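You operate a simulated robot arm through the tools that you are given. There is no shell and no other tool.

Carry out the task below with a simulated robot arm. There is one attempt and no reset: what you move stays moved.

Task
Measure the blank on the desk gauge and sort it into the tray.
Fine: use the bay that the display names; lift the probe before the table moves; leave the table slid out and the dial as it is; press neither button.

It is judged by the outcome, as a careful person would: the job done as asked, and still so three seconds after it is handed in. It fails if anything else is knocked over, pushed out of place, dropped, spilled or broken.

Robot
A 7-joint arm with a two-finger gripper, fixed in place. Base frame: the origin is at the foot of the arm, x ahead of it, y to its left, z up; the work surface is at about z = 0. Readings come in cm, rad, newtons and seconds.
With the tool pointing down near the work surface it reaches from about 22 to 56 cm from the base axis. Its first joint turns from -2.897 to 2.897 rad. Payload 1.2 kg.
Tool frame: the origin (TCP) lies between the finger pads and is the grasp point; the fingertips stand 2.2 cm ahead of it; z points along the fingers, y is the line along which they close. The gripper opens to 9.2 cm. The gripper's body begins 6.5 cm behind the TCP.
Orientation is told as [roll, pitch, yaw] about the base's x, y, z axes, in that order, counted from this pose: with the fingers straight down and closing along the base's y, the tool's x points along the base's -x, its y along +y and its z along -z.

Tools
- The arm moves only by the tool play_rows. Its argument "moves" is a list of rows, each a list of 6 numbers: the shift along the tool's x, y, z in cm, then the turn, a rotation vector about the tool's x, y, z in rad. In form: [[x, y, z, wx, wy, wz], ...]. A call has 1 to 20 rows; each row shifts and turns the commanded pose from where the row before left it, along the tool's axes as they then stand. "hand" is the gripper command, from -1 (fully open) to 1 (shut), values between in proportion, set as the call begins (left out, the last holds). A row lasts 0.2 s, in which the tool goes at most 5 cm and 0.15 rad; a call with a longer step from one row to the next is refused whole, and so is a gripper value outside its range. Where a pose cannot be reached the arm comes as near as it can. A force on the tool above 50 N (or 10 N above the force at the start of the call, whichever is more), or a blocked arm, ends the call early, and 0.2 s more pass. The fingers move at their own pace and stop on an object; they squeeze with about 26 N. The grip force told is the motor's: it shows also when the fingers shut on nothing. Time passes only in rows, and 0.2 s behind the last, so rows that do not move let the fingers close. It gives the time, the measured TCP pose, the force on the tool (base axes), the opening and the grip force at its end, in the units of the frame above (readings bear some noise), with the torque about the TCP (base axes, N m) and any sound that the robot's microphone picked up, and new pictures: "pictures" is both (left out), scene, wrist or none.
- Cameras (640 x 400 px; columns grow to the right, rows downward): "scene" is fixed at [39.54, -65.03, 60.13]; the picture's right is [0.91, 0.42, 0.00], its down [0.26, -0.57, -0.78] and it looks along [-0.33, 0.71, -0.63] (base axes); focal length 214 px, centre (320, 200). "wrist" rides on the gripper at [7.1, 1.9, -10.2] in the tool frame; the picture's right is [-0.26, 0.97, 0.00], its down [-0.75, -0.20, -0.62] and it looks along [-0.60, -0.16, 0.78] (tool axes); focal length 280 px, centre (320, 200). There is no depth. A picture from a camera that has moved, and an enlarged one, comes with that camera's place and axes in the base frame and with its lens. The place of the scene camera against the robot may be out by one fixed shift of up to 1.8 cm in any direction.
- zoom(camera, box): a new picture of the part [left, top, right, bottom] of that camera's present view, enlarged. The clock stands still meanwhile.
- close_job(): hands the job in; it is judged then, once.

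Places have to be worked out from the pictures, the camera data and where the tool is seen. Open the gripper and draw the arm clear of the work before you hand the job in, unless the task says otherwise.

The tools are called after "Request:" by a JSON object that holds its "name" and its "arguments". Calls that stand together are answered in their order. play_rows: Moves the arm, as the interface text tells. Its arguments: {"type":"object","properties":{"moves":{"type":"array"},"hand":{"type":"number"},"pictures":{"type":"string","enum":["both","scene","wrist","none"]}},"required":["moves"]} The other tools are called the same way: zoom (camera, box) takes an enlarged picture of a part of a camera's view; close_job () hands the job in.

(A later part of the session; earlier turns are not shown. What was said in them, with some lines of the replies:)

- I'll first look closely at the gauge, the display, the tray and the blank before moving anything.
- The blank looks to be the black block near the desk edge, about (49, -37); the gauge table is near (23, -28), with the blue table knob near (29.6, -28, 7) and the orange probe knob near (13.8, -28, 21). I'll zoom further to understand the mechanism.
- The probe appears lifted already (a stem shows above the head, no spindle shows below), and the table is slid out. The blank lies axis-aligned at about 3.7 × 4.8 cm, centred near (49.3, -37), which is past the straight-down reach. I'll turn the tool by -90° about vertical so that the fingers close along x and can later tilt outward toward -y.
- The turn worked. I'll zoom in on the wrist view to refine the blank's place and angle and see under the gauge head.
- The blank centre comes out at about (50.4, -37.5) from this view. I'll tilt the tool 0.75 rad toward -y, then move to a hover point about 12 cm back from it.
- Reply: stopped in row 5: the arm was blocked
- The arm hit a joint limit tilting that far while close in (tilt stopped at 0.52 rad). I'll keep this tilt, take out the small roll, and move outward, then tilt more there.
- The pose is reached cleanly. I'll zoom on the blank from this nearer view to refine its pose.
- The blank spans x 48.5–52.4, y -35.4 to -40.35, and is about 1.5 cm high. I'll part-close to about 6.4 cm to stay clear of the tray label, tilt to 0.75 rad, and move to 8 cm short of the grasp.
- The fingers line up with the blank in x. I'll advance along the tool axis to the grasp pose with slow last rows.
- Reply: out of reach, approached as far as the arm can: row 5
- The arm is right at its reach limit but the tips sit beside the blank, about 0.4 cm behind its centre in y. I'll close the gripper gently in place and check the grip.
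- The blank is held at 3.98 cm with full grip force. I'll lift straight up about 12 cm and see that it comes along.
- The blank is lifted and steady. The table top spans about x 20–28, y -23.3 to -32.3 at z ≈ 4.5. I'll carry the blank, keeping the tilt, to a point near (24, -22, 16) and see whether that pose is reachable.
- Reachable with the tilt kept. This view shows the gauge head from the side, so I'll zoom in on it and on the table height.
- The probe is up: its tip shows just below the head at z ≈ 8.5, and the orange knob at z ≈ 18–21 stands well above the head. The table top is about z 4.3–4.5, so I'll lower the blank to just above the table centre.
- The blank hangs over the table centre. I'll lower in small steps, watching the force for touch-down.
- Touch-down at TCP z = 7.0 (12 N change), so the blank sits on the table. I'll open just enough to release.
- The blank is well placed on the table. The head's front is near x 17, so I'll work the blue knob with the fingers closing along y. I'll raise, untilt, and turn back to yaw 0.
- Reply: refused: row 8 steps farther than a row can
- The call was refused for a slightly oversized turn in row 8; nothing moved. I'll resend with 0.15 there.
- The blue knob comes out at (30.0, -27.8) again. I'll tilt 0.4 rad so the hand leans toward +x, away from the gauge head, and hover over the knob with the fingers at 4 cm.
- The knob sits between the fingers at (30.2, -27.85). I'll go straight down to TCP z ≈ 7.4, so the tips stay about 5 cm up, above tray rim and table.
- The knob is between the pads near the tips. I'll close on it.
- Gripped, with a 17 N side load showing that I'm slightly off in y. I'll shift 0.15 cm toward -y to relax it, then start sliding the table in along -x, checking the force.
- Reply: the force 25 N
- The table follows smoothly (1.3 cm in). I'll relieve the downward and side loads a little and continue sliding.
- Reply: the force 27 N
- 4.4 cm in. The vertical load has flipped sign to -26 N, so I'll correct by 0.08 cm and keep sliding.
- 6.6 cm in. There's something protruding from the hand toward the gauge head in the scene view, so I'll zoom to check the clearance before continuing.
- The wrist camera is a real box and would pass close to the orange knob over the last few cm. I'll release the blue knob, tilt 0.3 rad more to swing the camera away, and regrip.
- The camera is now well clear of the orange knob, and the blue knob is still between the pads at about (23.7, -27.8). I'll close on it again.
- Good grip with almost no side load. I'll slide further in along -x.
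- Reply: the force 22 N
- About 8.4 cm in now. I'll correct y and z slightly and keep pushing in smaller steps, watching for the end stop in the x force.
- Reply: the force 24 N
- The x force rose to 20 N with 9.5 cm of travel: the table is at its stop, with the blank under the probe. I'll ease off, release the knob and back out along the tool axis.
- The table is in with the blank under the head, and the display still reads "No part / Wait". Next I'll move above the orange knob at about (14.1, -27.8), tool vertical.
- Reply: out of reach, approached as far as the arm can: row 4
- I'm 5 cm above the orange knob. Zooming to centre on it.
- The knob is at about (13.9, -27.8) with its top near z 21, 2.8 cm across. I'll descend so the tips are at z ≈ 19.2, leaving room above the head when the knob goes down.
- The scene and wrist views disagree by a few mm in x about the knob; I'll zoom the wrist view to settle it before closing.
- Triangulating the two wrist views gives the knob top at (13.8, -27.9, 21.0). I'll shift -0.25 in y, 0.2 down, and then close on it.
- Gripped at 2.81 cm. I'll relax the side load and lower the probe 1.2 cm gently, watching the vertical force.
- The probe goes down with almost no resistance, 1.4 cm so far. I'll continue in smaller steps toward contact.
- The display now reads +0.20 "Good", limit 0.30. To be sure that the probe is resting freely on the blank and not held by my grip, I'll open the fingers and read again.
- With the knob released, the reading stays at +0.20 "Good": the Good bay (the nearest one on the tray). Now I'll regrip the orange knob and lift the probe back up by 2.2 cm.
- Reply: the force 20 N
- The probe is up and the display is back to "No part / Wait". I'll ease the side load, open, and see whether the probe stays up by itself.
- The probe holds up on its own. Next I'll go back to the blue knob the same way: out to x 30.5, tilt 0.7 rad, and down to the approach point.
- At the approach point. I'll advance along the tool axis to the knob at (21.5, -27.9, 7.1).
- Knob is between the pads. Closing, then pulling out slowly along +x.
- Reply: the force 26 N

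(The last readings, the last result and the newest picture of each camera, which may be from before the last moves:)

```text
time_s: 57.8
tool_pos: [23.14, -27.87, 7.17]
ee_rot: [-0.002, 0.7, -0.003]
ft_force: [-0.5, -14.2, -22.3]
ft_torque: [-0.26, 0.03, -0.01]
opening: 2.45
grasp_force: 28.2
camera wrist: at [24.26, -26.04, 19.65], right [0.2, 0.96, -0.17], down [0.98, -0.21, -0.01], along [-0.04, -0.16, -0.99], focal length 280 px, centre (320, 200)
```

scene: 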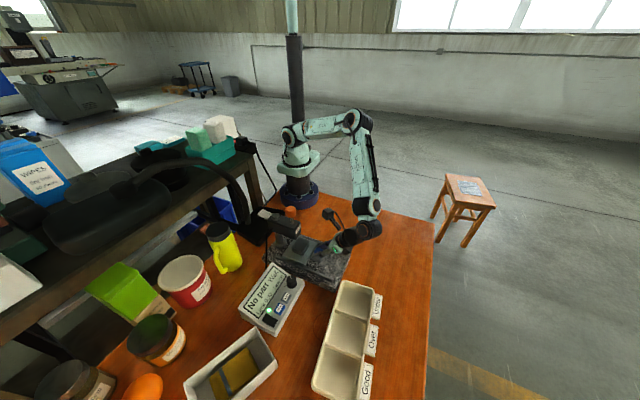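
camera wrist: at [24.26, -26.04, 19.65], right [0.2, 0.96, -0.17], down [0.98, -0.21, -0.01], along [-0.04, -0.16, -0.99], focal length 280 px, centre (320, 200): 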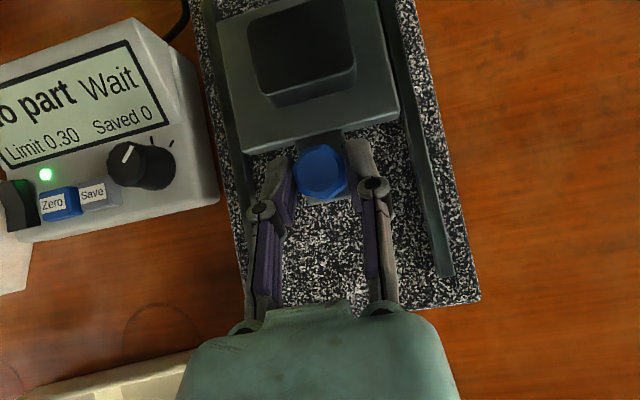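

The table follows. I'll correct z and y slightly and keep pulling out.

Request:
{"name": "play_rows", "arguments": {"moves": [[-0.045, -0.09, 0.0535, 0, 0, 0], [-0.535, 0, -0.451, 0, 0, 0], [-0.535, 0, -0.451, 0, 0, 0], [-0.535, 0, -0.451, 0, 0, 0], [-0.535, 0, -0.451, 0, 0, 0], [0, 0, 0, 0, 0, 0]], "hand": 1, "pictures": "wrist"}}

```text
time_s: 59.2
tool_pos: [25.95, -27.93, 7.15]
ee_rot: [0.0, 0.7, -0.002]
ft_force: [-0.2, 2.5, 6.4]
ft_torque: [0.03, 0.23, -0.18]
opening: 2.43
grasp_force: 27.7
camera wrist: at [27.07, -26.07, 19.66], right [0.2, 0.96, -0.17], down [0.98, -0.21, -0.01], along [-0.04, -0.16, -0.99], focal length 280 px, centre (320, 200)
```

wrist: 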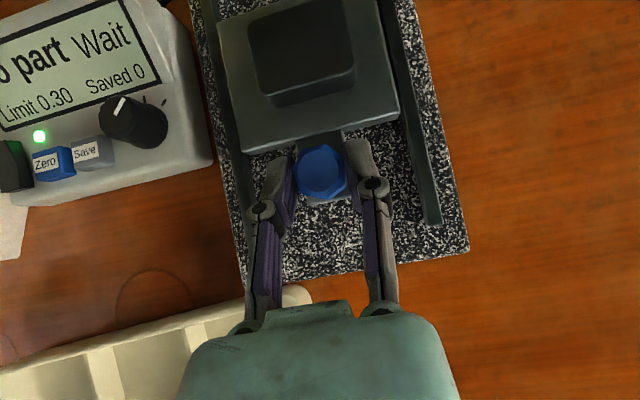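

4.5 cm out, loads small. Continuing.

Request:
{"name": "play_rows", "arguments": {"moves": [[-0.535, 0, -0.451, 0, 0, 0], [-0.535, 0, -0.451, 0, 0, 0], [-0.535, 0, -0.451, 0, 0, 0], [-0.535, 0, -0.451, 0, 0, 0], [-0.535, 0, -0.451, 0, 0, 0], [0, 0, 0, 0, 0, 0]], "hand": 1, "pictures": "wrist"}}

```text
time_s: 60.6
tool_pos: [29.5, -27.9, 7.18]
ee_rot: [-0.001, 0.7, -0.002]
ft_force: [-1.2, 16.3, 17.9]
ft_torque: [0.38, 0.32, -0.08]
opening: 2.45
grasp_force: 27.8
camera wrist: at [30.62, -26.07, 19.65], right [0.2, 0.96, -0.17], down [0.98, -0.21, -0.01], along [-0.04, -0.16, -0.99], focal length 280 px, centre (320, 200)
```

wrist: 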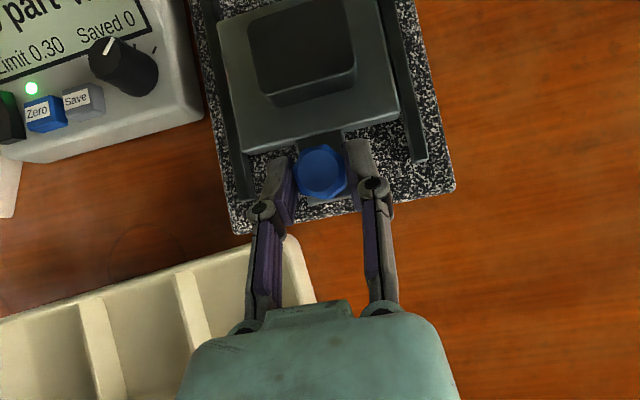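

8 cm out. Small corrections, then the last ~1.5 cm slowly until the outer stop shows in the x force.

Request:
{"name": "play_rows", "arguments": {"moves": [[0.032, 0.1, -0.038, 0, 0, 0], [-0.382, 0, -0.322, 0, 0, 0], [-0.382, 0, -0.322, 0, 0, 0], [-0.191, 0, -0.161, 0, 0, 0], [-0.153, 0, -0.129, 0, 0, 0], [0, 0, 0, 0, 0, 0]], "hand": 1, "pictures": "wrist"}}

```text
time_s: 62.0
tool_pos: [30.94, -28.04, 7.32]
ee_rot: [-0.003, 0.698, -0.003]
ft_force: [3.0, 0.0, 6.5]
ft_torque: [-0.03, 0.35, 0.0]
opening: 2.47
grasp_force: 27.7
camera wrist: at [32.04, -26.04, 19.65], right [0.2, 0.96, -0.17], down [0.98, -0.21, -0.01], along [-0.04, -0.17, -0.99], focal length 280 px, centre (320, 200)
```

wrist: 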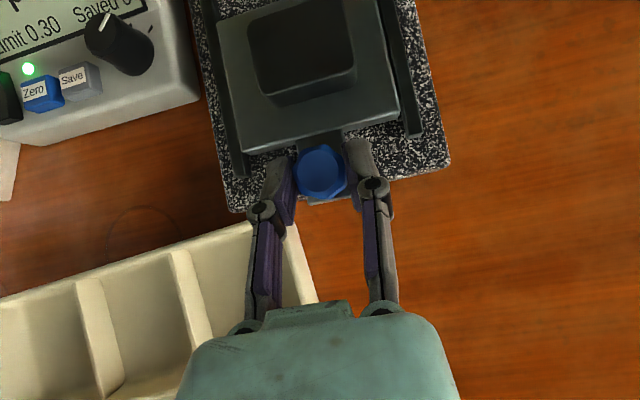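

9.5 cm out, equal to the travel in. I'll pull 0.3 cm more to find whether there's a stop.

Request:
{"name": "play_rows", "arguments": {"moves": [[-0.115, 0, -0.097, 0, 0, 0], [-0.115, 0, -0.097, 0, 0, 0], [0, 0, 0, 0, 0, 0]], "hand": 1}}

Request:
{"name": "zoom", "arguments": {"camera": "scene", "box": [250, 190, 390, 300]}}

```text
time_s: 62.8
tool_pos: [31.04, -27.98, 7.09]
ee_rot: [0.001, 0.7, -0.003]
ft_force: [-11.9, -1.4, 6.7]
ft_torque: [-0.02, -0.03, 0.03]
opening: 2.43
grasp_force: 28.0
camera wrist: at [32.23, -26.06, 19.64], right [0.2, 0.96, -0.17], down [0.98, -0.21, -0.01], along [-0.04, -0.16, -0.99], focal length 280 px, centre (320, 200)
```

scene: 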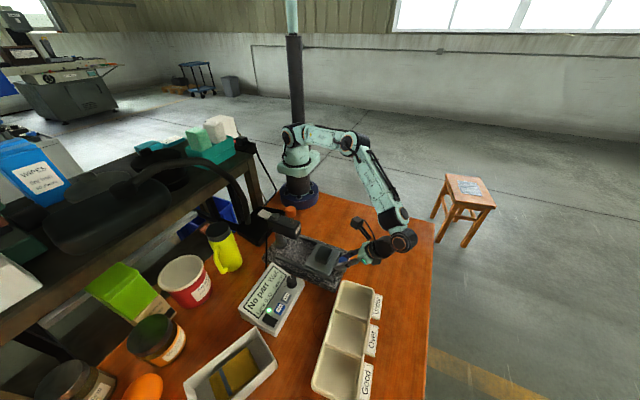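
wrist: 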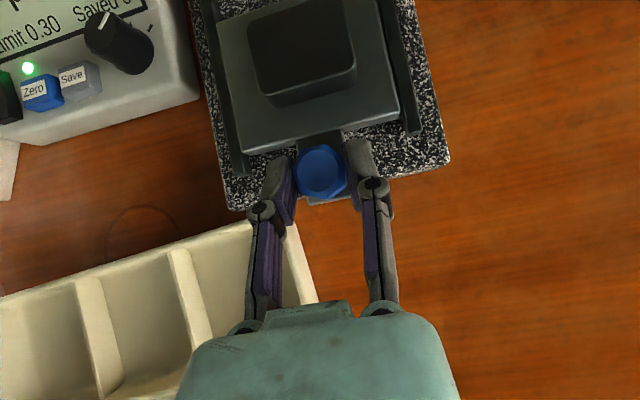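

```text
3.64 times, centred on (320, 245) of scene
camera zoom: at [39.54, -65.03, 60.13], right [0.91, 0.42, 0.0], down [0.26, -0.57, -0.78], along [-0.33, 0.71, -0.63], focal length 780 px, centre (320, 36)
```

zoom: 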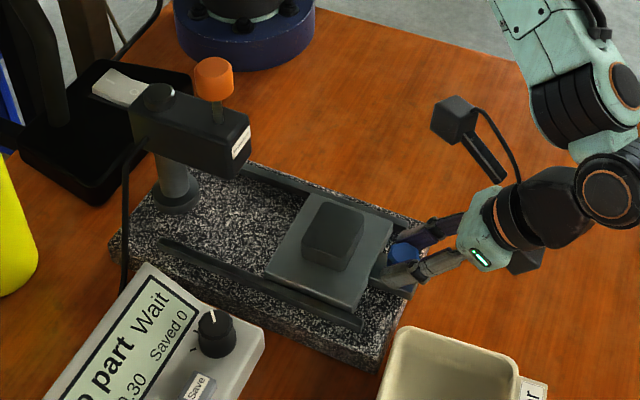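

The outer stop is reached (Fx = -12 N): the table is fully out again. I'll ease off, release, back away, then rise and untilt.

Request:
{"name": "play_rows", "arguments": {"moves": [[0.06, 0, 0.05, 0, 0, 0], [0, 0, 0, 0, 0, 0]], "hand": 1, "pictures": "none"}}

Request:
{"name": "play_rows", "arguments": {"moves": [[0, 0, 0, 0, 0, 0], [0, 0, 0, 0, 0, 0], [0, 0, -0.5, 0, 0, 0], [0, 0, -2.5, 0, 0, 0], [0, 0, -4, 0, 0, 0], [2.75, 0, -3.26, 0, 0, 0], [2.75, 0, -3.26, 0, 0, 0], [2.75, 0, -3.26, 0, 0, 0], [0, 0, 0, 0, -0.15, 0], [0, 0, 0, 0, -0.15, 0], [0, 0, 0, 0, -0.15, 0], [0, 0, 0, 0, -0.15, 0], [0, 0, 0, 0, -0.1, 0], [0, 0, 0, 0, 0, 0]], "hand": 0.13}}

Request:
{"name": "zoom", "arguments": {"camera": "wrist", "box": [0, 0, 400, 320]}}

```text
time_s: 63.4
tool_pos: [31.1, -28.08, 7.3]
ee_rot: [0.0, 0.699, -0.004]
ft_force: [-6.3, -5.5, 9.4]
ft_torque: [-0.13, 0.66, 0.03]
opening: 2.45
grasp_force: 28.6
```

```text
time_s: 66.4
tool_pos: [35.14, -27.64, 24.03]
ee_rot: [-0.027, -0.038, 0.021]
ft_force: [0.2, 0.5, -0.1]
ft_torque: [0.0, -0.02, 0.03]
opening: 4.0
grasp_force: 0.0
out of reach, approached as far as the arm can: row 7, 8
camera wrist: at [27.67, -25.66, 34.06], right [0.24, 0.97, -0.02], down [0.73, -0.17, 0.66], along [0.64, -0.17, -0.75], focal length 280 px, centre (320, 200)
```

scene: 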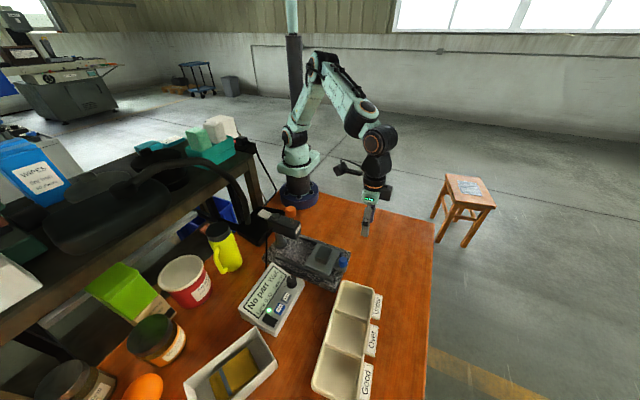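
wrist: 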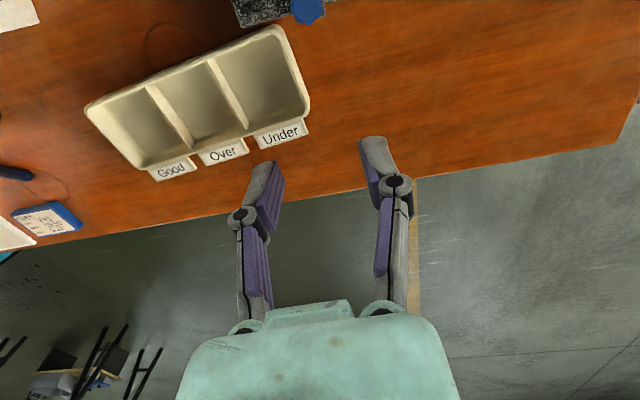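

```text
1.25 times, centred on (200, 160) of wrist
camera zoom: at [27.67, -25.66, 34.06], right [0.24, 0.97, -0.02], down [0.73, -0.17, 0.66], along [0.64, -0.17, -0.75], focal length 350 px, centre (470, 250)
```

zoom: 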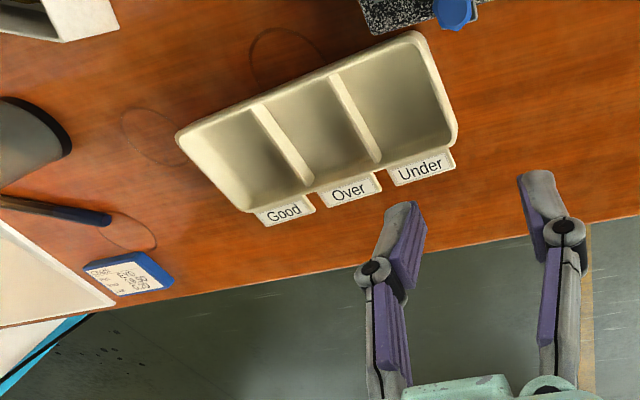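

Everything is as planned. From this view the tray's rim spans roughly (31.6, -31.6) to (43.2, -54.7), turned about 6.5°, and the Good bay's centre is about (38.2, -51.1). I'll correct the small residual rotation, move to (24.1, -19.7, 25.6), and turn the tool to yaw -90°.

Request:
{"name": "play_rows", "arguments": {"moves": [[0, 0, 0, -0.027, 0.038, 0.021], [2.76, 1.985, -0.4, 0, 0, 0], [2.76, 1.985, -0.4, 0, 0, 0], [2.76, 1.985, -0.4, 0, 0, 0], [2.76, 1.985, -0.4, 0, 0, 0], [0, 0, 0, 0, 0, 0.15], [0, 0, 0, 0, 0, 0.15], [0, 0, 0, 0, 0, 0.15], [0, 0, 0, 0, 0, 0.15], [0, 0, 0, 0, 0, 0.15], [0, 0, 0, 0, 0, 0.15], [0, 0, 0, 0, 0, 0.15], [0, 0, 0, 0, 0, 0.15], [0, 0, 0, 0, 0, 0.15], [0, 0, 0, 0, 0, 0.15], [0, 0, 0, 0, 0, 0.07], [0, 0, 0, 0, 0, 0]], "hand": -0.17}}

```text
time_s: 70.0
tool_pos: [24.24, -19.97, 25.74]
ee_rot: [-0.002, -0.002, -1.572]
ft_force: [-0.6, 0.4, 0.5]
ft_torque: [-0.01, 0.01, -0.02]
opening: 5.39
grasp_force: 0.1
camera wrist: at [26.11, -12.72, 36.09], right [0.96, -0.26, 0.0], down [-0.2, -0.75, 0.63], along [-0.17, -0.6, -0.78], focal length 280 px, centre (320, 200)
```

scene: 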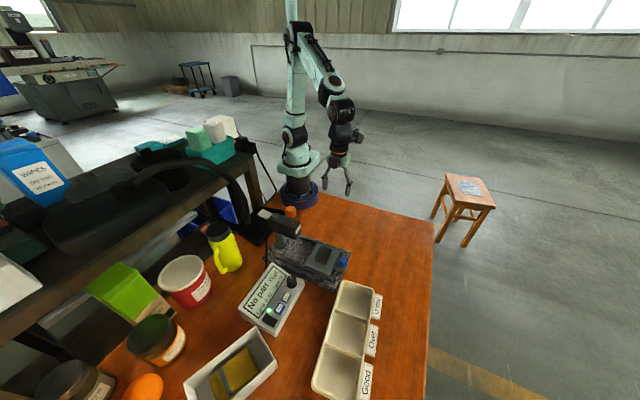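
wrist: 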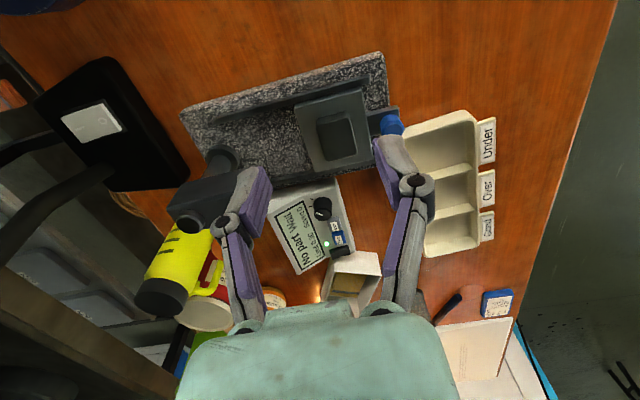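

The view is good. Zooming to pin down the blank on the table and the Good bay.

Request:
{"name": "zoom", "arguments": {"camera": "wrist", "box": [280, 70, 420, 190]}}

Request:
{"name": "zoom", "arguments": {"camera": "wrist", "box": [390, 90, 510, 270]}}

```text
3.33 times, centred on (350, 130) of wrist
camera zoom: at [26.11, -12.72, 36.09], right [0.96, -0.26, 0.0], down [-0.2, -0.75, 0.63], along [-0.17, -0.6, -0.78], focal length 935 px, centre (220, 433)
```

zoom: 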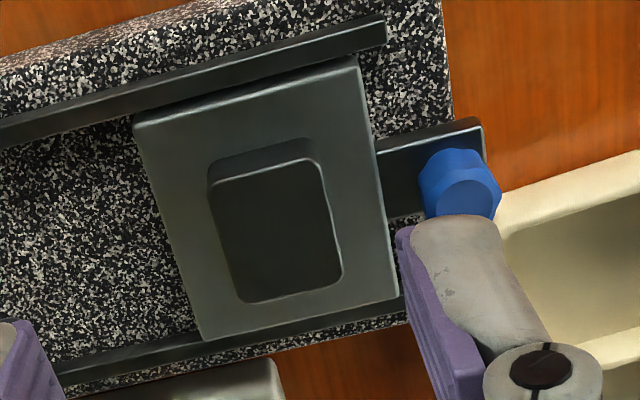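

```text
2.22 times, centred on (450, 180) of wrist
camera zoom: at [26.11, -12.72, 36.09], right [0.96, -0.26, 0.0], down [-0.2, -0.75, 0.63], along [-0.17, -0.6, -0.78], focal length 623 px, centre (31, 244)
```

zoom: 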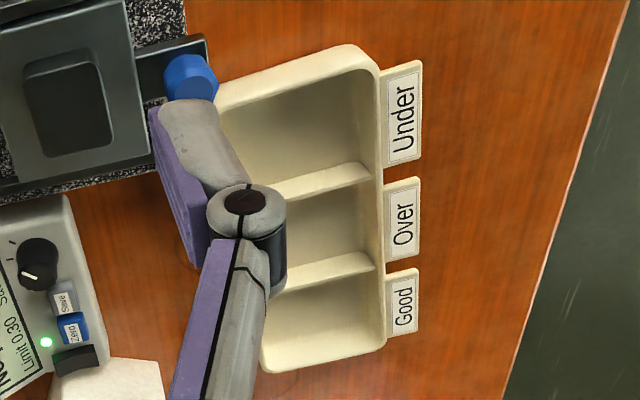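

The blank is centred at (23.9, -27.7) and square to the axes; the Good bay centre checks at about (38.1, -51.0). I'll tilt 0.6 rad toward -y and move to 8 cm short of the grasp.

Request:
{"name": "play_rows", "arguments": {"moves": [[0, 0, 0, 0, -0.15, 0], [0, 0, 0, 0, -0.15, 0], [0, 0, 0, 0, -0.15, 0], [0, 0, 0, 0, -0.15, 0], [1.727, -0.113, 3.68, 0, 0, 0], [1.727, -0.113, 3.68, 0, 0, 0], [1.727, -0.113, 3.68, 0, 0, 0], [0, 0, 0, 0, 0, 0]], "hand": -0.17}}

```text
time_s: 71.8
tool_pos: [23.99, -21.9, 13.61]
ee_rot: [0.0, -0.601, -1.57]
ft_force: [0.3, -0.3, 0.1]
ft_torque: [0.0, -0.04, 0.01]
opening: 5.4
grasp_force: 0.0
camera wrist: at [25.93, -10.24, 18.1], right [0.97, -0.22, 0.15], down [-0.2, -0.27, 0.94], along [-0.16, -0.94, -0.3], focal length 280 px, centre (320, 200)
```

scene: 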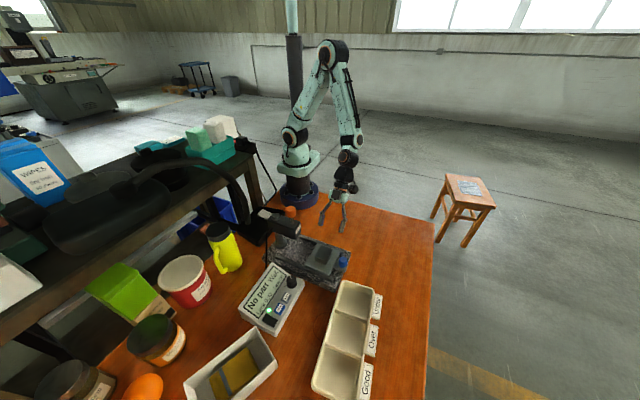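
wrist: 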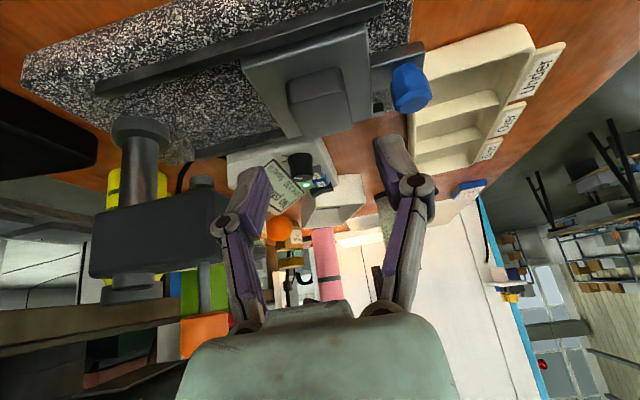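

Lined up. Advancing to the grasp pose, slowly at the end.

Request:
{"name": "play_rows", "arguments": {"moves": [[-0.02, -0.03, 2.5, 0, 0, 0], [-0.02, -0.03, 2.5, 0, 0, 0], [-0.02, -0.03, 1.5, 0, 0, 0], [-0.02, 0, 0.9, 0, 0, 0], [0, 0, 0.5, 0, 0, 0], [0, 0, 0, 0, 0, 0]], "hand": -0.17}}

Request:
{"name": "zoom", "arguments": {"camera": "wrist", "box": [200, 60, 450, 240]}}

```text
time_s: 73.2
tool_pos: [23.8, -26.31, 7.32]
ee_rot: [-0.002, -0.599, -1.567]
ft_force: [0.2, 0.1, 0.1]
ft_torque: [0.02, 0.02, 0.0]
opening: 5.38
grasp_force: 0.1
camera wrist: at [25.7, -14.64, 11.73], right [0.97, -0.22, 0.15], down [-0.2, -0.27, 0.94], along [-0.16, -0.94, -0.3], focal length 280 px, centre (320, 200)
```

scene: 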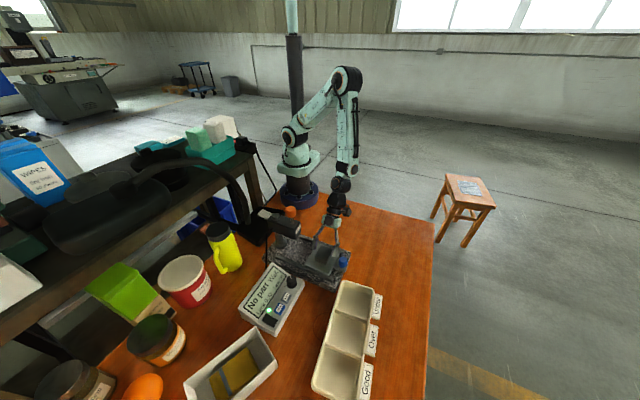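
wrist: 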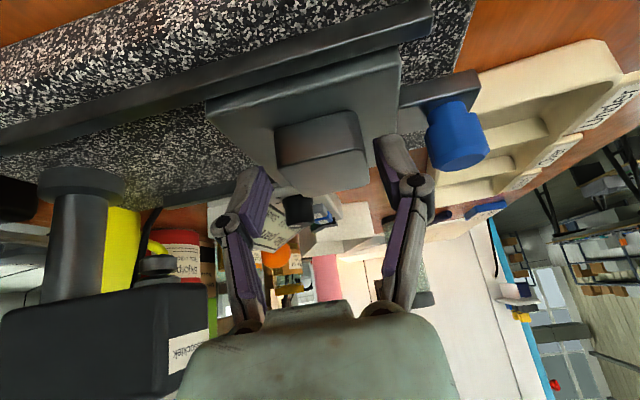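

```text
2.22 times, centred on (325, 150) of wrist
camera zoom: at [25.7, -14.64, 11.73], right [0.97, -0.22, 0.15], down [-0.2, -0.27, 0.94], along [-0.16, -0.94, -0.3], focal length 623 px, centre (309, 311)
```

zoom: 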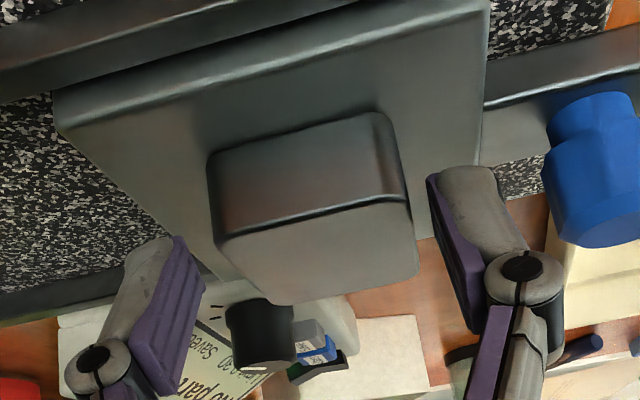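

The blank sits evenly between the pads. I'll go 0.2 cm lower and close.

Request:
{"name": "play_rows", "arguments": {"moves": [[0.113, 0.03, 0.165, 0, 0, 0], [0, 0, 0, 0, 0, 0]], "hand": -0.17, "pictures": "none"}}

Request:
{"name": "play_rows", "arguments": {"moves": [[0, 0, 0, 0, 0, 0], [0, 0, 0, 0, 0, 0], [0, 0, 0, 0, 0, 0], [0, 0, 0, 0, 0, 0]], "hand": 1, "pictures": "wrist"}}

```text
time_s: 73.8
tool_pos: [23.69, -26.26, 7.02]
ee_rot: [-0.003, -0.6, -1.569]
ft_force: [0.6, -0.5, 0.1]
ft_torque: [0.01, 0.02, 0.0]
opening: 5.39
grasp_force: 0.2
```

```text
time_s: 74.8
tool_pos: [23.89, -26.24, 7.14]
ee_rot: [0.002, -0.602, -1.57]
ft_force: [2.4, -0.2, 9.9]
ft_torque: [-0.31, -0.14, 0.03]
opening: 3.96
grasp_force: 26.2
camera wrist: at [25.73, -14.68, 11.57], right [0.97, -0.21, 0.15], down [-0.2, -0.27, 0.94], along [-0.16, -0.94, -0.3], focal length 280 px, centre (320, 200)
```

wrist: 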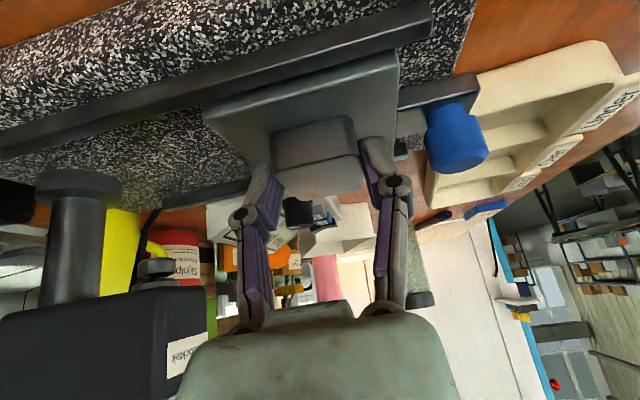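

Gripped at 3.96 cm. Lifting straight up 9 cm.

Request:
{"name": "play_rows", "arguments": {"moves": [[-0.282, 0, -0.413, 0, 0, 0], [-0.565, 0, -0.825, 0, 0, 0], [-1.129, 0, -1.65, 0, 0, 0], [-1.412, 0, -2.063, 0, 0, 0], [-1.694, 0, -2.476, 0, 0, 0], [0, 0, 0, 0, 0, 0]], "hand": 1}}

```text
time_s: 76.2
tool_pos: [23.81, -26.31, 15.92]
ee_rot: [-0.004, -0.599, -1.568]
ft_force: [0.4, -0.2, -2.7]
ft_torque: [0.05, -0.01, -0.02]
opening: 3.99
grasp_force: 25.7
camera wrist: at [25.65, -14.66, 20.41], right [0.97, -0.21, 0.15], down [-0.2, -0.27, 0.94], along [-0.16, -0.94, -0.3], focal length 280 px, centre (320, 200)
```

scene: 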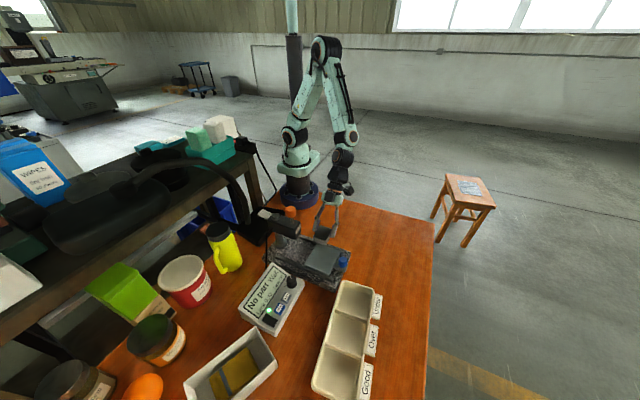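
wrist: 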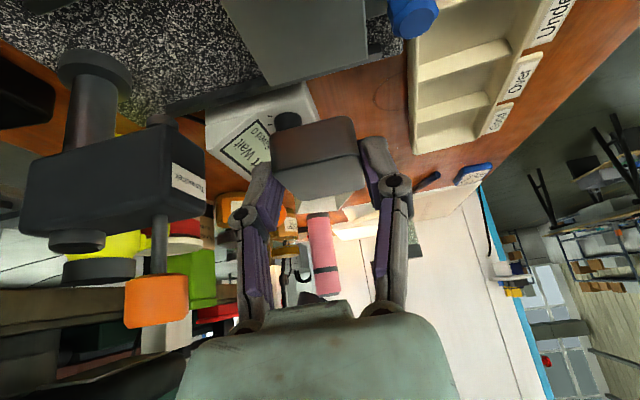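

The blank is up. Now I'll carry it at this height toward the Good bay and add the 0.115 rad yaw to match the tray's angle.

Request:
{"name": "play_rows", "arguments": {"moves": [[-2.723, 2.35, 1.863, 0, 0, 0], [-2.723, 2.35, 1.863, 0, 0, 0], [-2.723, 2.35, 1.863, 0, 0, 0], [-2.723, 2.35, 1.863, 0, 0, 0], [-2.723, 2.35, 1.863, 0, 0, 0], [-2.723, 2.35, 1.863, 0, 0, 0], [0, 0, 0, -0.065, 0, -0.095], [0, 0, 0, 0, 0, 0]], "hand": 1}}

```text
time_s: 78.0
tool_pos: [38.01, -45.88, 16.0]
ee_rot: [-0.002, -0.6, -1.451]
ft_force: [0.5, -0.4, -3.3]
ft_torque: [0.04, 0.01, 0.0]
opening: 3.97
grasp_force: 25.5
camera wrist: at [38.59, -34.23, 20.39], right [0.98, -0.1, 0.15], down [-0.17, -0.29, 0.94], along [-0.05, -0.95, -0.3], focal length 280 px, centre (320, 200)
```

scene: 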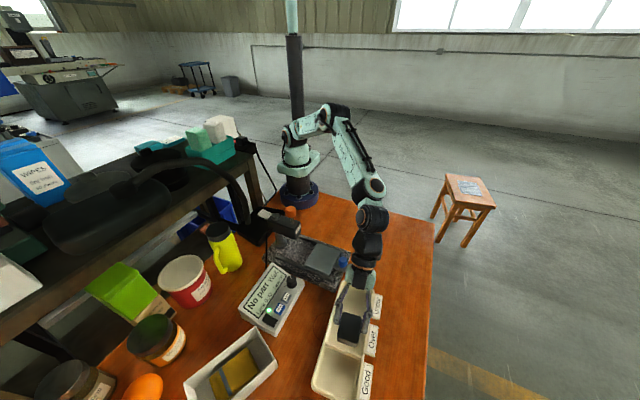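
wrist: 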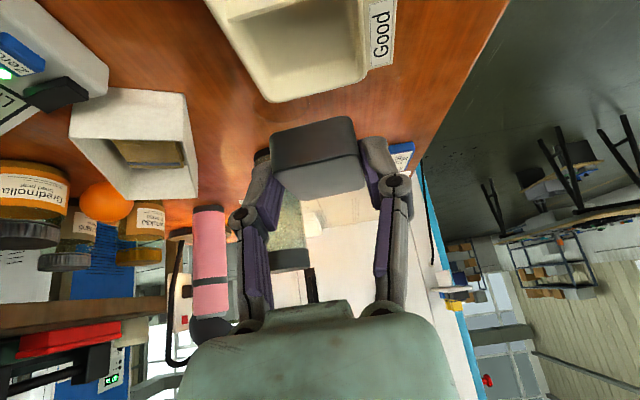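

The bay's far rim corners here come out at (34.1, -55.9) and (43.2, -55.5), consistent with the estimate. I'll move to hover at (37.95, -49.55, 9), above the Good bay.

Request:
{"name": "play_rows", "arguments": {"moves": [[0.317, -0.165, 2.61, 0, 0, 0], [0.317, -0.165, 2.61, 0, 0, 0], [0.317, -0.165, 2.61, 0, 0, 0], [0, 0, 0, 0, 0, 0]], "hand": 1}}

Request:
{"name": "zoom", "arguments": {"camera": "scene", "box": [290, 260, 430, 400]}}

Request:
{"name": "zoom", "arguments": {"camera": "wrist", "box": [180, 0, 460, 220]}}

```text
time_s: 79.0
tool_pos: [37.74, -49.57, 9.03]
ee_rot: [-0.001, -0.602, -1.453]
ft_force: [-0.1, -0.1, -2.4]
ft_torque: [0.07, 0.02, 0.01]
opening: 3.95
grasp_force: 25.7
camera wrist: at [38.37, -37.89, 13.49], right [0.98, -0.1, 0.15], down [-0.17, -0.29, 0.94], along [-0.05, -0.95, -0.3], focal length 280 px, centre (320, 200)
```

scene: 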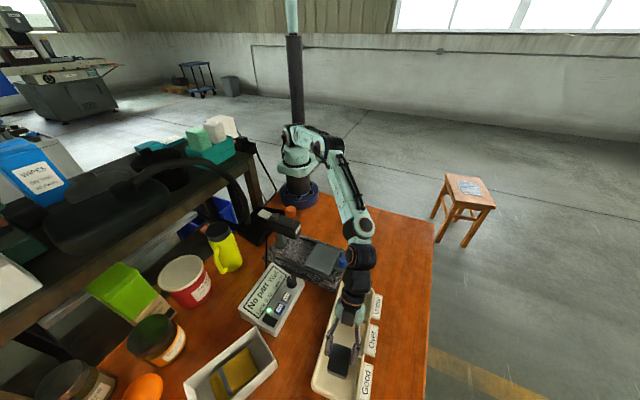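
wrist: 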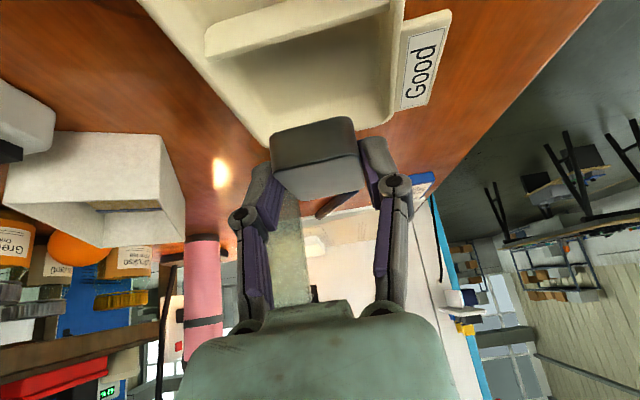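

```text
2.86 times, centred on (360, 330) of scene
camera zoom: at [39.54, -65.03, 60.13], right [0.91, 0.42, 0.0], down [0.26, -0.57, -0.78], along [-0.33, 0.71, -0.63], focal length 613 px, centre (206, -171)
```

zoom: 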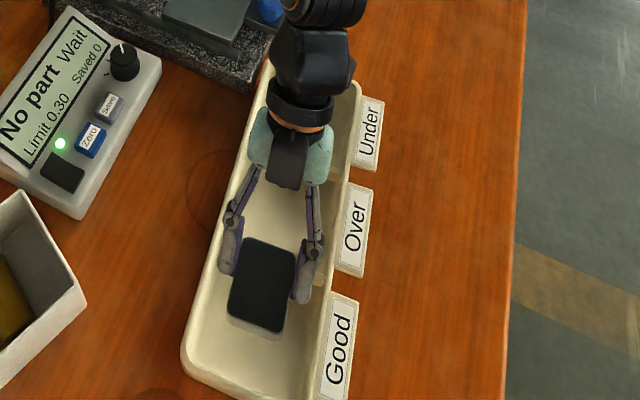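

```text
1.82 times, centred on (320, 110) of wrist
camera zoom: at [38.37, -37.89, 13.49], right [0.98, -0.1, 0.15], down [-0.17, -0.29, 0.94], along [-0.05, -0.95, -0.3], focal length 510 px, centre (320, 364)
```

zoom: 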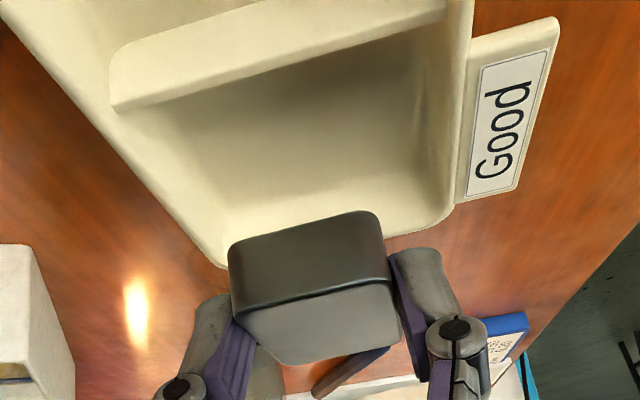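

The bay interior spans about x 34.2–42.4, y -48 to -54.8, so its centre is about (38.3, -51.4); the blank is at (37.9, -51.0). I'll correct by +0.4/-0.3 while lowering to TCP z ≈ 4.

Request:
{"name": "play_rows", "arguments": {"moves": [[0.635, 0.09, 1.08, 0, 0, 0], [0.635, 0.09, 1.08, 0, 0, 0], [0.635, 0.09, 1.08, 0, 0, 0], [0.635, 0.09, 1.08, 0, 0, 0], [0, 0, 0, 0, 0, 0]], "hand": 1}}

Request:
{"name": "zoom", "arguments": {"camera": "scene", "box": [290, 260, 430, 400]}}

Request:
{"name": "zoom", "arguments": {"camera": "wrist", "box": [180, 0, 460, 220]}}

```text
time_s: 80.2
tool_pos: [38.13, -50.08, 4.02]
ee_rot: [-0.001, -0.601, -1.454]
ft_force: [0.3, 0.2, -3.6]
ft_torque: [0.07, 0.01, 0.01]
opening: 3.96
grasp_force: 25.6
camera wrist: at [38.75, -38.28, 8.56], right [0.98, -0.1, 0.15], down [-0.17, -0.29, 0.94], along [-0.05, -0.95, -0.3], focal length 280 px, centre (320, 200)
```

scene: 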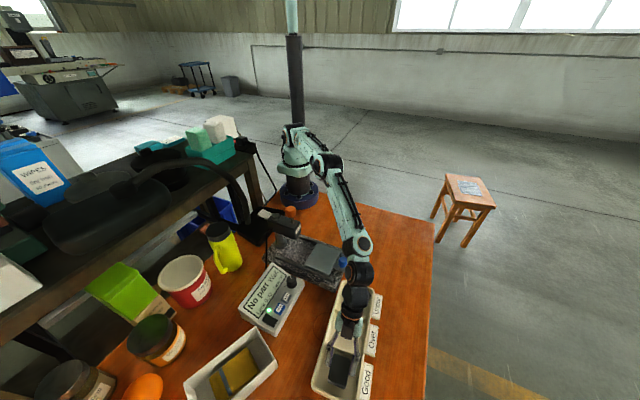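
wrist: 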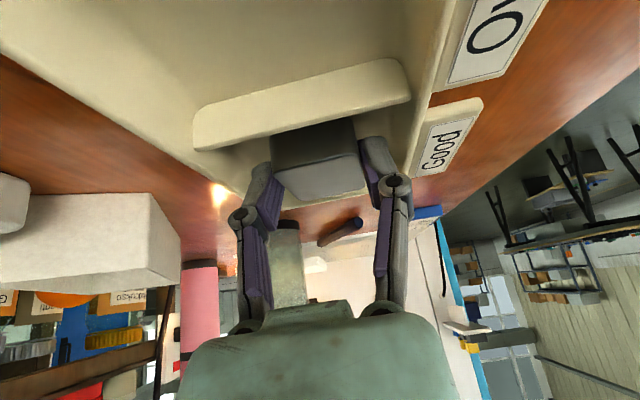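

```text
2.86 times, centred on (360, 330) of scene
camera zoom: at [39.54, -65.03, 60.13], right [0.91, 0.42, 0.0], down [0.26, -0.57, -0.78], along [-0.33, 0.71, -0.63], focal length 613 px, centre (206, -171)
```

zoom: 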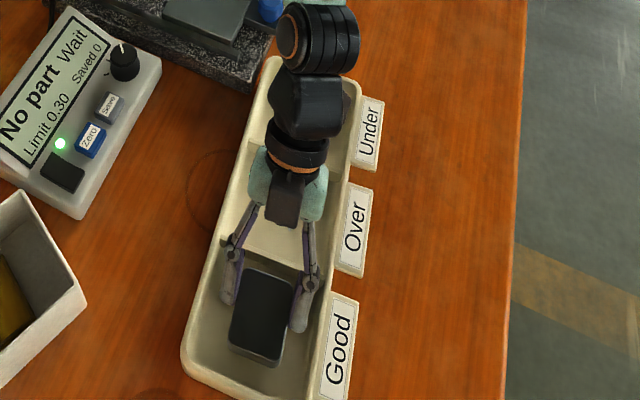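

```text
1.82 times, centred on (320, 110) of wrist
camera zoom: at [38.75, -38.28, 8.56], right [0.98, -0.1, 0.15], down [-0.17, -0.29, 0.94], along [-0.05, -0.95, -0.3], focal length 510 px, centre (320, 364)
```

zoom: 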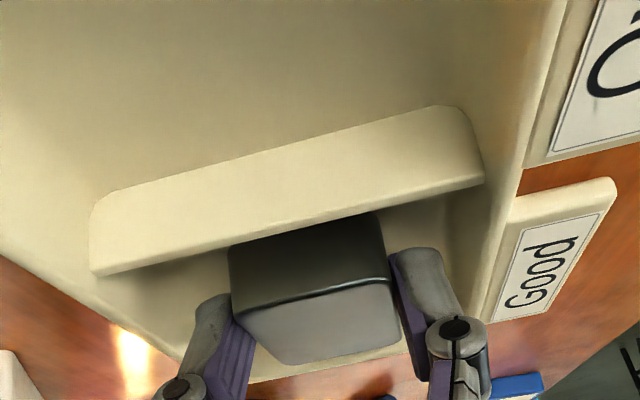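

The blank is inside the Good bay, clear of divider and walls, about 1 cm above the floor. Lowering in small steps.

Request:
{"name": "play_rows", "arguments": {"moves": [[0.141, 0, 0.206, 0, 0, 0], [0.141, 0, 0.206, 0, 0, 0], [0.085, 0, 0.124, 0, 0, 0], [0, 0, 0, 0, 0, 0]], "hand": 1, "pictures": "none"}}

```text
time_s: 81.2
tool_pos: [38.15, -49.96, 3.29]
ee_rot: [-0.003, -0.6, -1.454]
ft_force: [0.3, -0.2, -3.0]
ft_torque: [0.05, -0.03, 0.05]
opening: 3.94
grasp_force: 26.3
```

No contact yet at TCP z 3.29. Continuing in finer steps.

Request:
{"name": "play_rows", "arguments": {"moves": [[0.085, 0, 0.124, 0, 0, 0], [0.085, 0, 0.124, 0, 0, 0], [0, 0, 0, 0, 0, 0]], "hand": 1, "pictures": "none"}}

```text
time_s: 82.0
tool_pos: [38.21, -50.04, 3.24]
ee_rot: [-0.001, -0.603, -1.453]
ft_force: [-1.1, 1.4, 6.8]
ft_torque: [0.06, -0.05, -0.01]
opening: 3.96
grasp_force: 25.9
```

Touch-down on the bay floor (force went from -3 to +7 N). I'll ease up a hair and open slightly to release.

Request:
{"name": "play_rows", "arguments": {"moves": [[-0.04, 0, -0.06, 0, 0, 0], [0, 0, 0, 0, 0, 0], [0, 0, 0, 0, 0, 0], [0, 0, 0, 0, 0, 0]], "hand": -0.02}}

Request:
{"name": "zoom", "arguments": {"camera": "scene", "box": [290, 260, 430, 400]}}

```text
time_s: 83.0
tool_pos: [38.05, -50.04, 3.14]
ee_rot: [-0.001, -0.601, -1.455]
ft_force: [0.6, -0.1, 0.1]
ft_torque: [-0.01, -0.05, 0.01]
opening: 4.69
grasp_force: 0.1
camera wrist: at [38.75, -38.22, 7.62], right [0.98, -0.1, 0.15], down [-0.17, -0.29, 0.94], along [-0.05, -0.95, -0.3], focal length 280 px, centre (320, 200)
```

scene: 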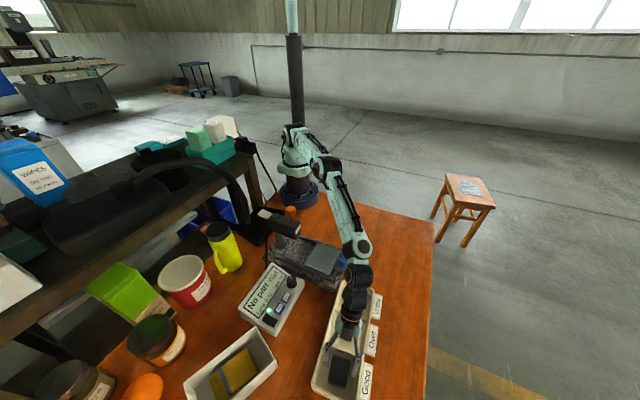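
wrist: 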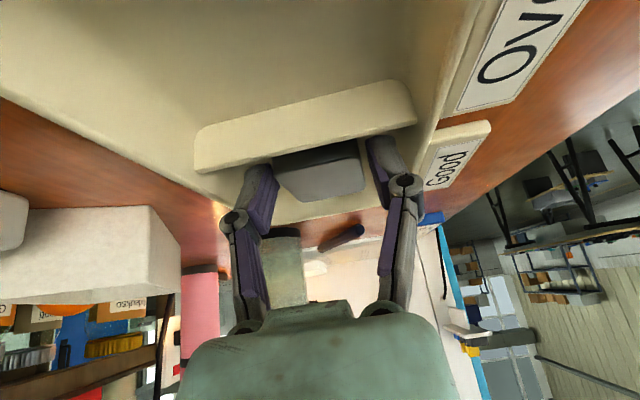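

```text
2.86 times, centred on (360, 330) of scene
camera zoom: at [39.54, -65.03, 60.13], right [0.91, 0.42, 0.0], down [0.26, -0.57, -0.78], along [-0.33, 0.71, -0.63], focal length 613 px, centre (206, -171)
```

zoom: 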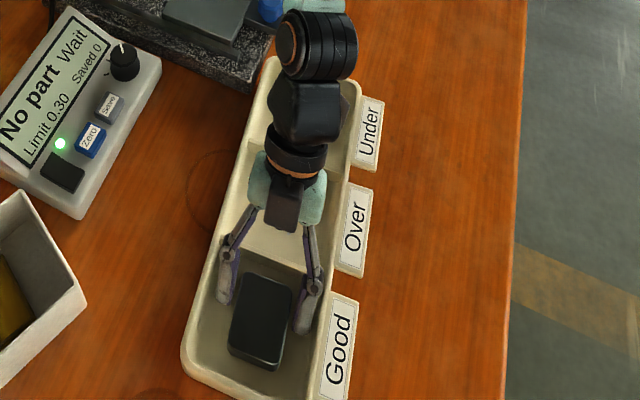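

Released, with the blank flat in the Good bay. I'll rise straight up, clear of the tray.

Request:
{"name": "play_rows", "arguments": {"moves": [[-0.282, 0, -0.413, 0, 0, 0], [-0.847, 0, -1.238, 0, 0, 0], [-1.694, 0, -2.476, 0, 0, 0], [-2.258, 0, -3.301, 0, 0, 0], [-2.258, 0, -3.301, 0, 0, 0], [2.5, 0, -3.5, 0, 0, 0], [2.5, 0, -3.5, 0, 0, 0], [2.5, 0, -3.5, 0, 0, 0], [2.5, 0, -3.5, 0, 0, 0], [0, 0, 0, 0, 0, 0]], "hand": -0.02}}

Request:
{"name": "zoom", "arguments": {"camera": "scene", "box": [230, 190, 430, 400]}}

```text
time_s: 85.2
tool_pos: [36.43, -33.84, 21.91]
ee_rot: [-0.002, -0.601, -1.454]
ft_force: [-1.2, 0.6, -0.4]
ft_torque: [-0.02, -0.01, 0.0]
opening: 4.69
grasp_force: 0.2
camera wrist: at [36.97, -22.15, 26.41], right [0.98, -0.1, 0.15], down [-0.17, -0.29, 0.94], along [-0.05, -0.95, -0.3], focal length 280 px, centre (320, 200)
```

scene: 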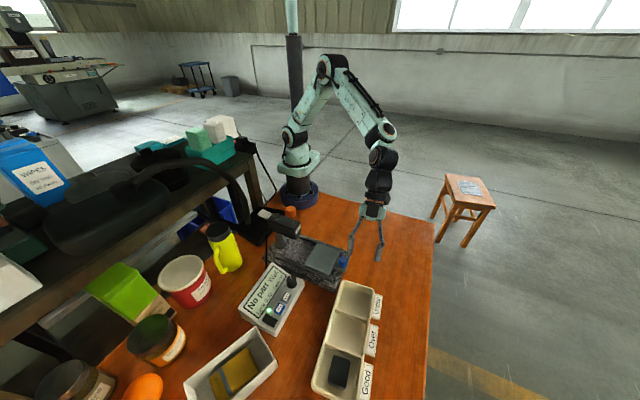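
wrist: 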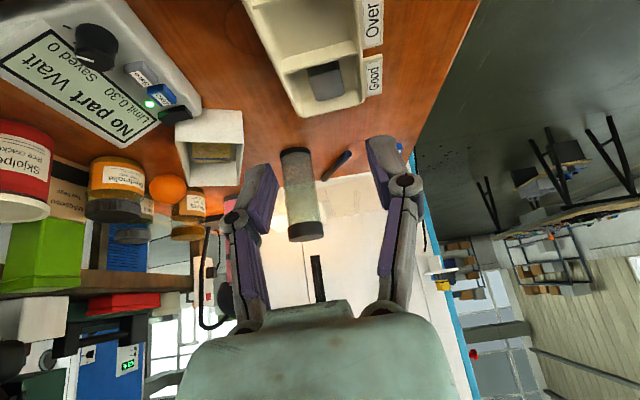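

```text
1.90 times, centred on (330, 295) of scene
camera zoom: at [39.54, -65.03, 60.13], right [0.91, 0.42, 0.0], down [0.26, -0.57, -0.78], along [-0.33, 0.71, -0.63], focal length 408 px, centre (301, 19)
```

zoom: 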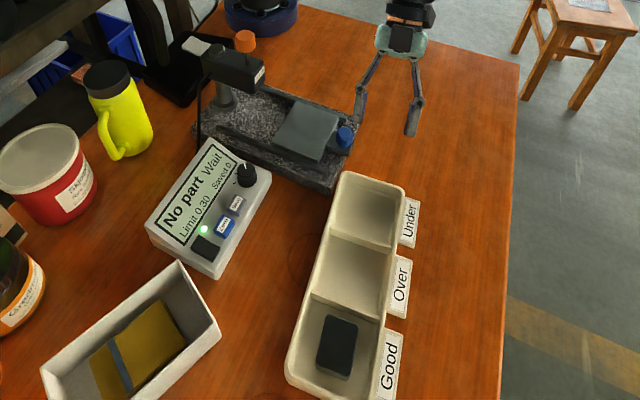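

The blank lies flat in the Good bay; the table is out, the probe is up, and the dial and buttons are untouched. I'll draw the arm further back and up with the gripper open, then check once more.

Request:
{"name": "play_rows", "arguments": {"moves": [[0, 0, -4, 0, 0, 0], [0, 0, -4, 0, 0, 0], [0, 0, 0, 0, 0.15, 0], [0, 0, 0, 0, 0.15, 0], [0, 0, 0, 0, 0.15, 0], [0, 0, 0, 0, 0.15, 0], [0, 0, 0, 0, 0, 0], [0, 0, 0, 0, 0, 0]], "hand": -1}}

Request:
{"name": "zoom", "arguments": {"camera": "scene", "box": [230, 190, 430, 400]}}

```text
time_s: 87.0
tool_pos: [35.77, -29.54, 28.71]
ee_rot: [-0.001, -0.001, -1.455]
ft_force: [-0.3, -0.3, 0.0]
ft_torque: [0.02, -0.02, -0.02]
opening: 9.19
grasp_force: 0.1
camera wrist: at [36.92, -22.27, 38.93], right [0.99, -0.15, 0.0], down [-0.11, -0.77, 0.63], along [-0.09, -0.62, -0.78], focal length 280 px, centre (320, 200)
```

scene: 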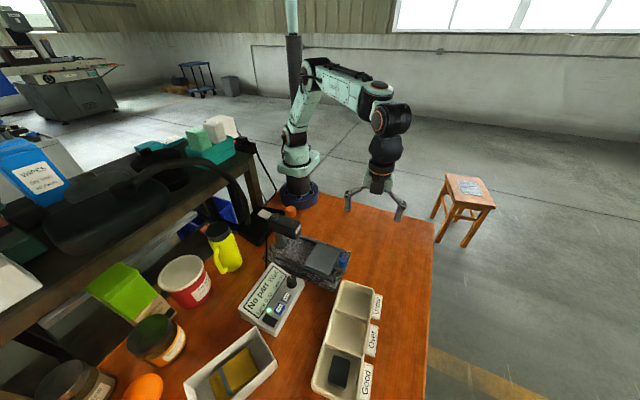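
wrist: 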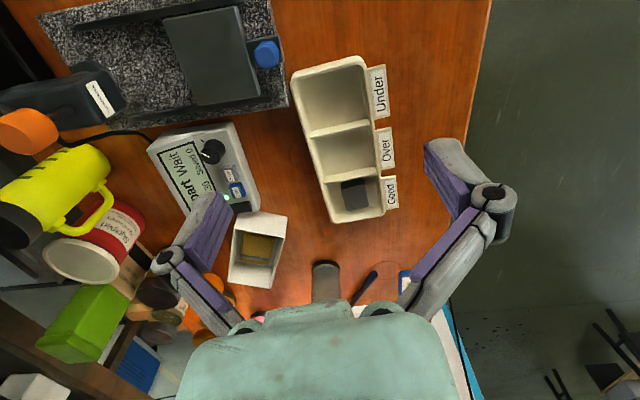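

```text
1.90 times, centred on (330, 295) of scene
camera zoom: at [39.54, -65.03, 60.13], right [0.91, 0.42, 0.0], down [0.26, -0.57, -0.78], along [-0.33, 0.71, -0.63], focal length 408 px, centre (301, 19)
```

zoom: 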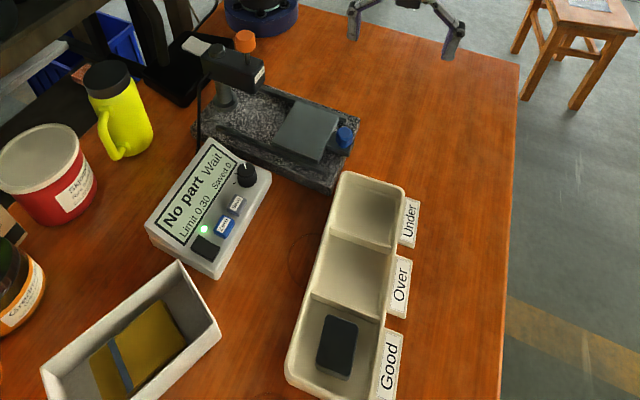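

The final view confirms it: the blank is in the Good bay, which the display named at +0.20. The table is slid out, the probe is up, and the display is back to its starting state. The gripper is open and the arm is clear, so I'm handing the job in.

Request:
{"name": "close_job", "arguments": {}}

```text
The job is handed in.
```

The blank measured +0.20 against a limit of 0.30. The display named it "Good", and it now lies flat in the Good bay of the tray.

- **Reading:** I let go of the probe so it rested freely on the blank, and the reading stayed at +0.20.
- **Probe and table:** the probe was up both times the table moved. I left the table slid fully out with the probe up.
- **Dial and buttons:** I did not touch the dial, and pressed neither Zero nor Save. The display still shows "Saved 0".
- **Surroundings:** I saw nothing knocked over or pushed out of place. The gripper is open and the arm is clear of the work.
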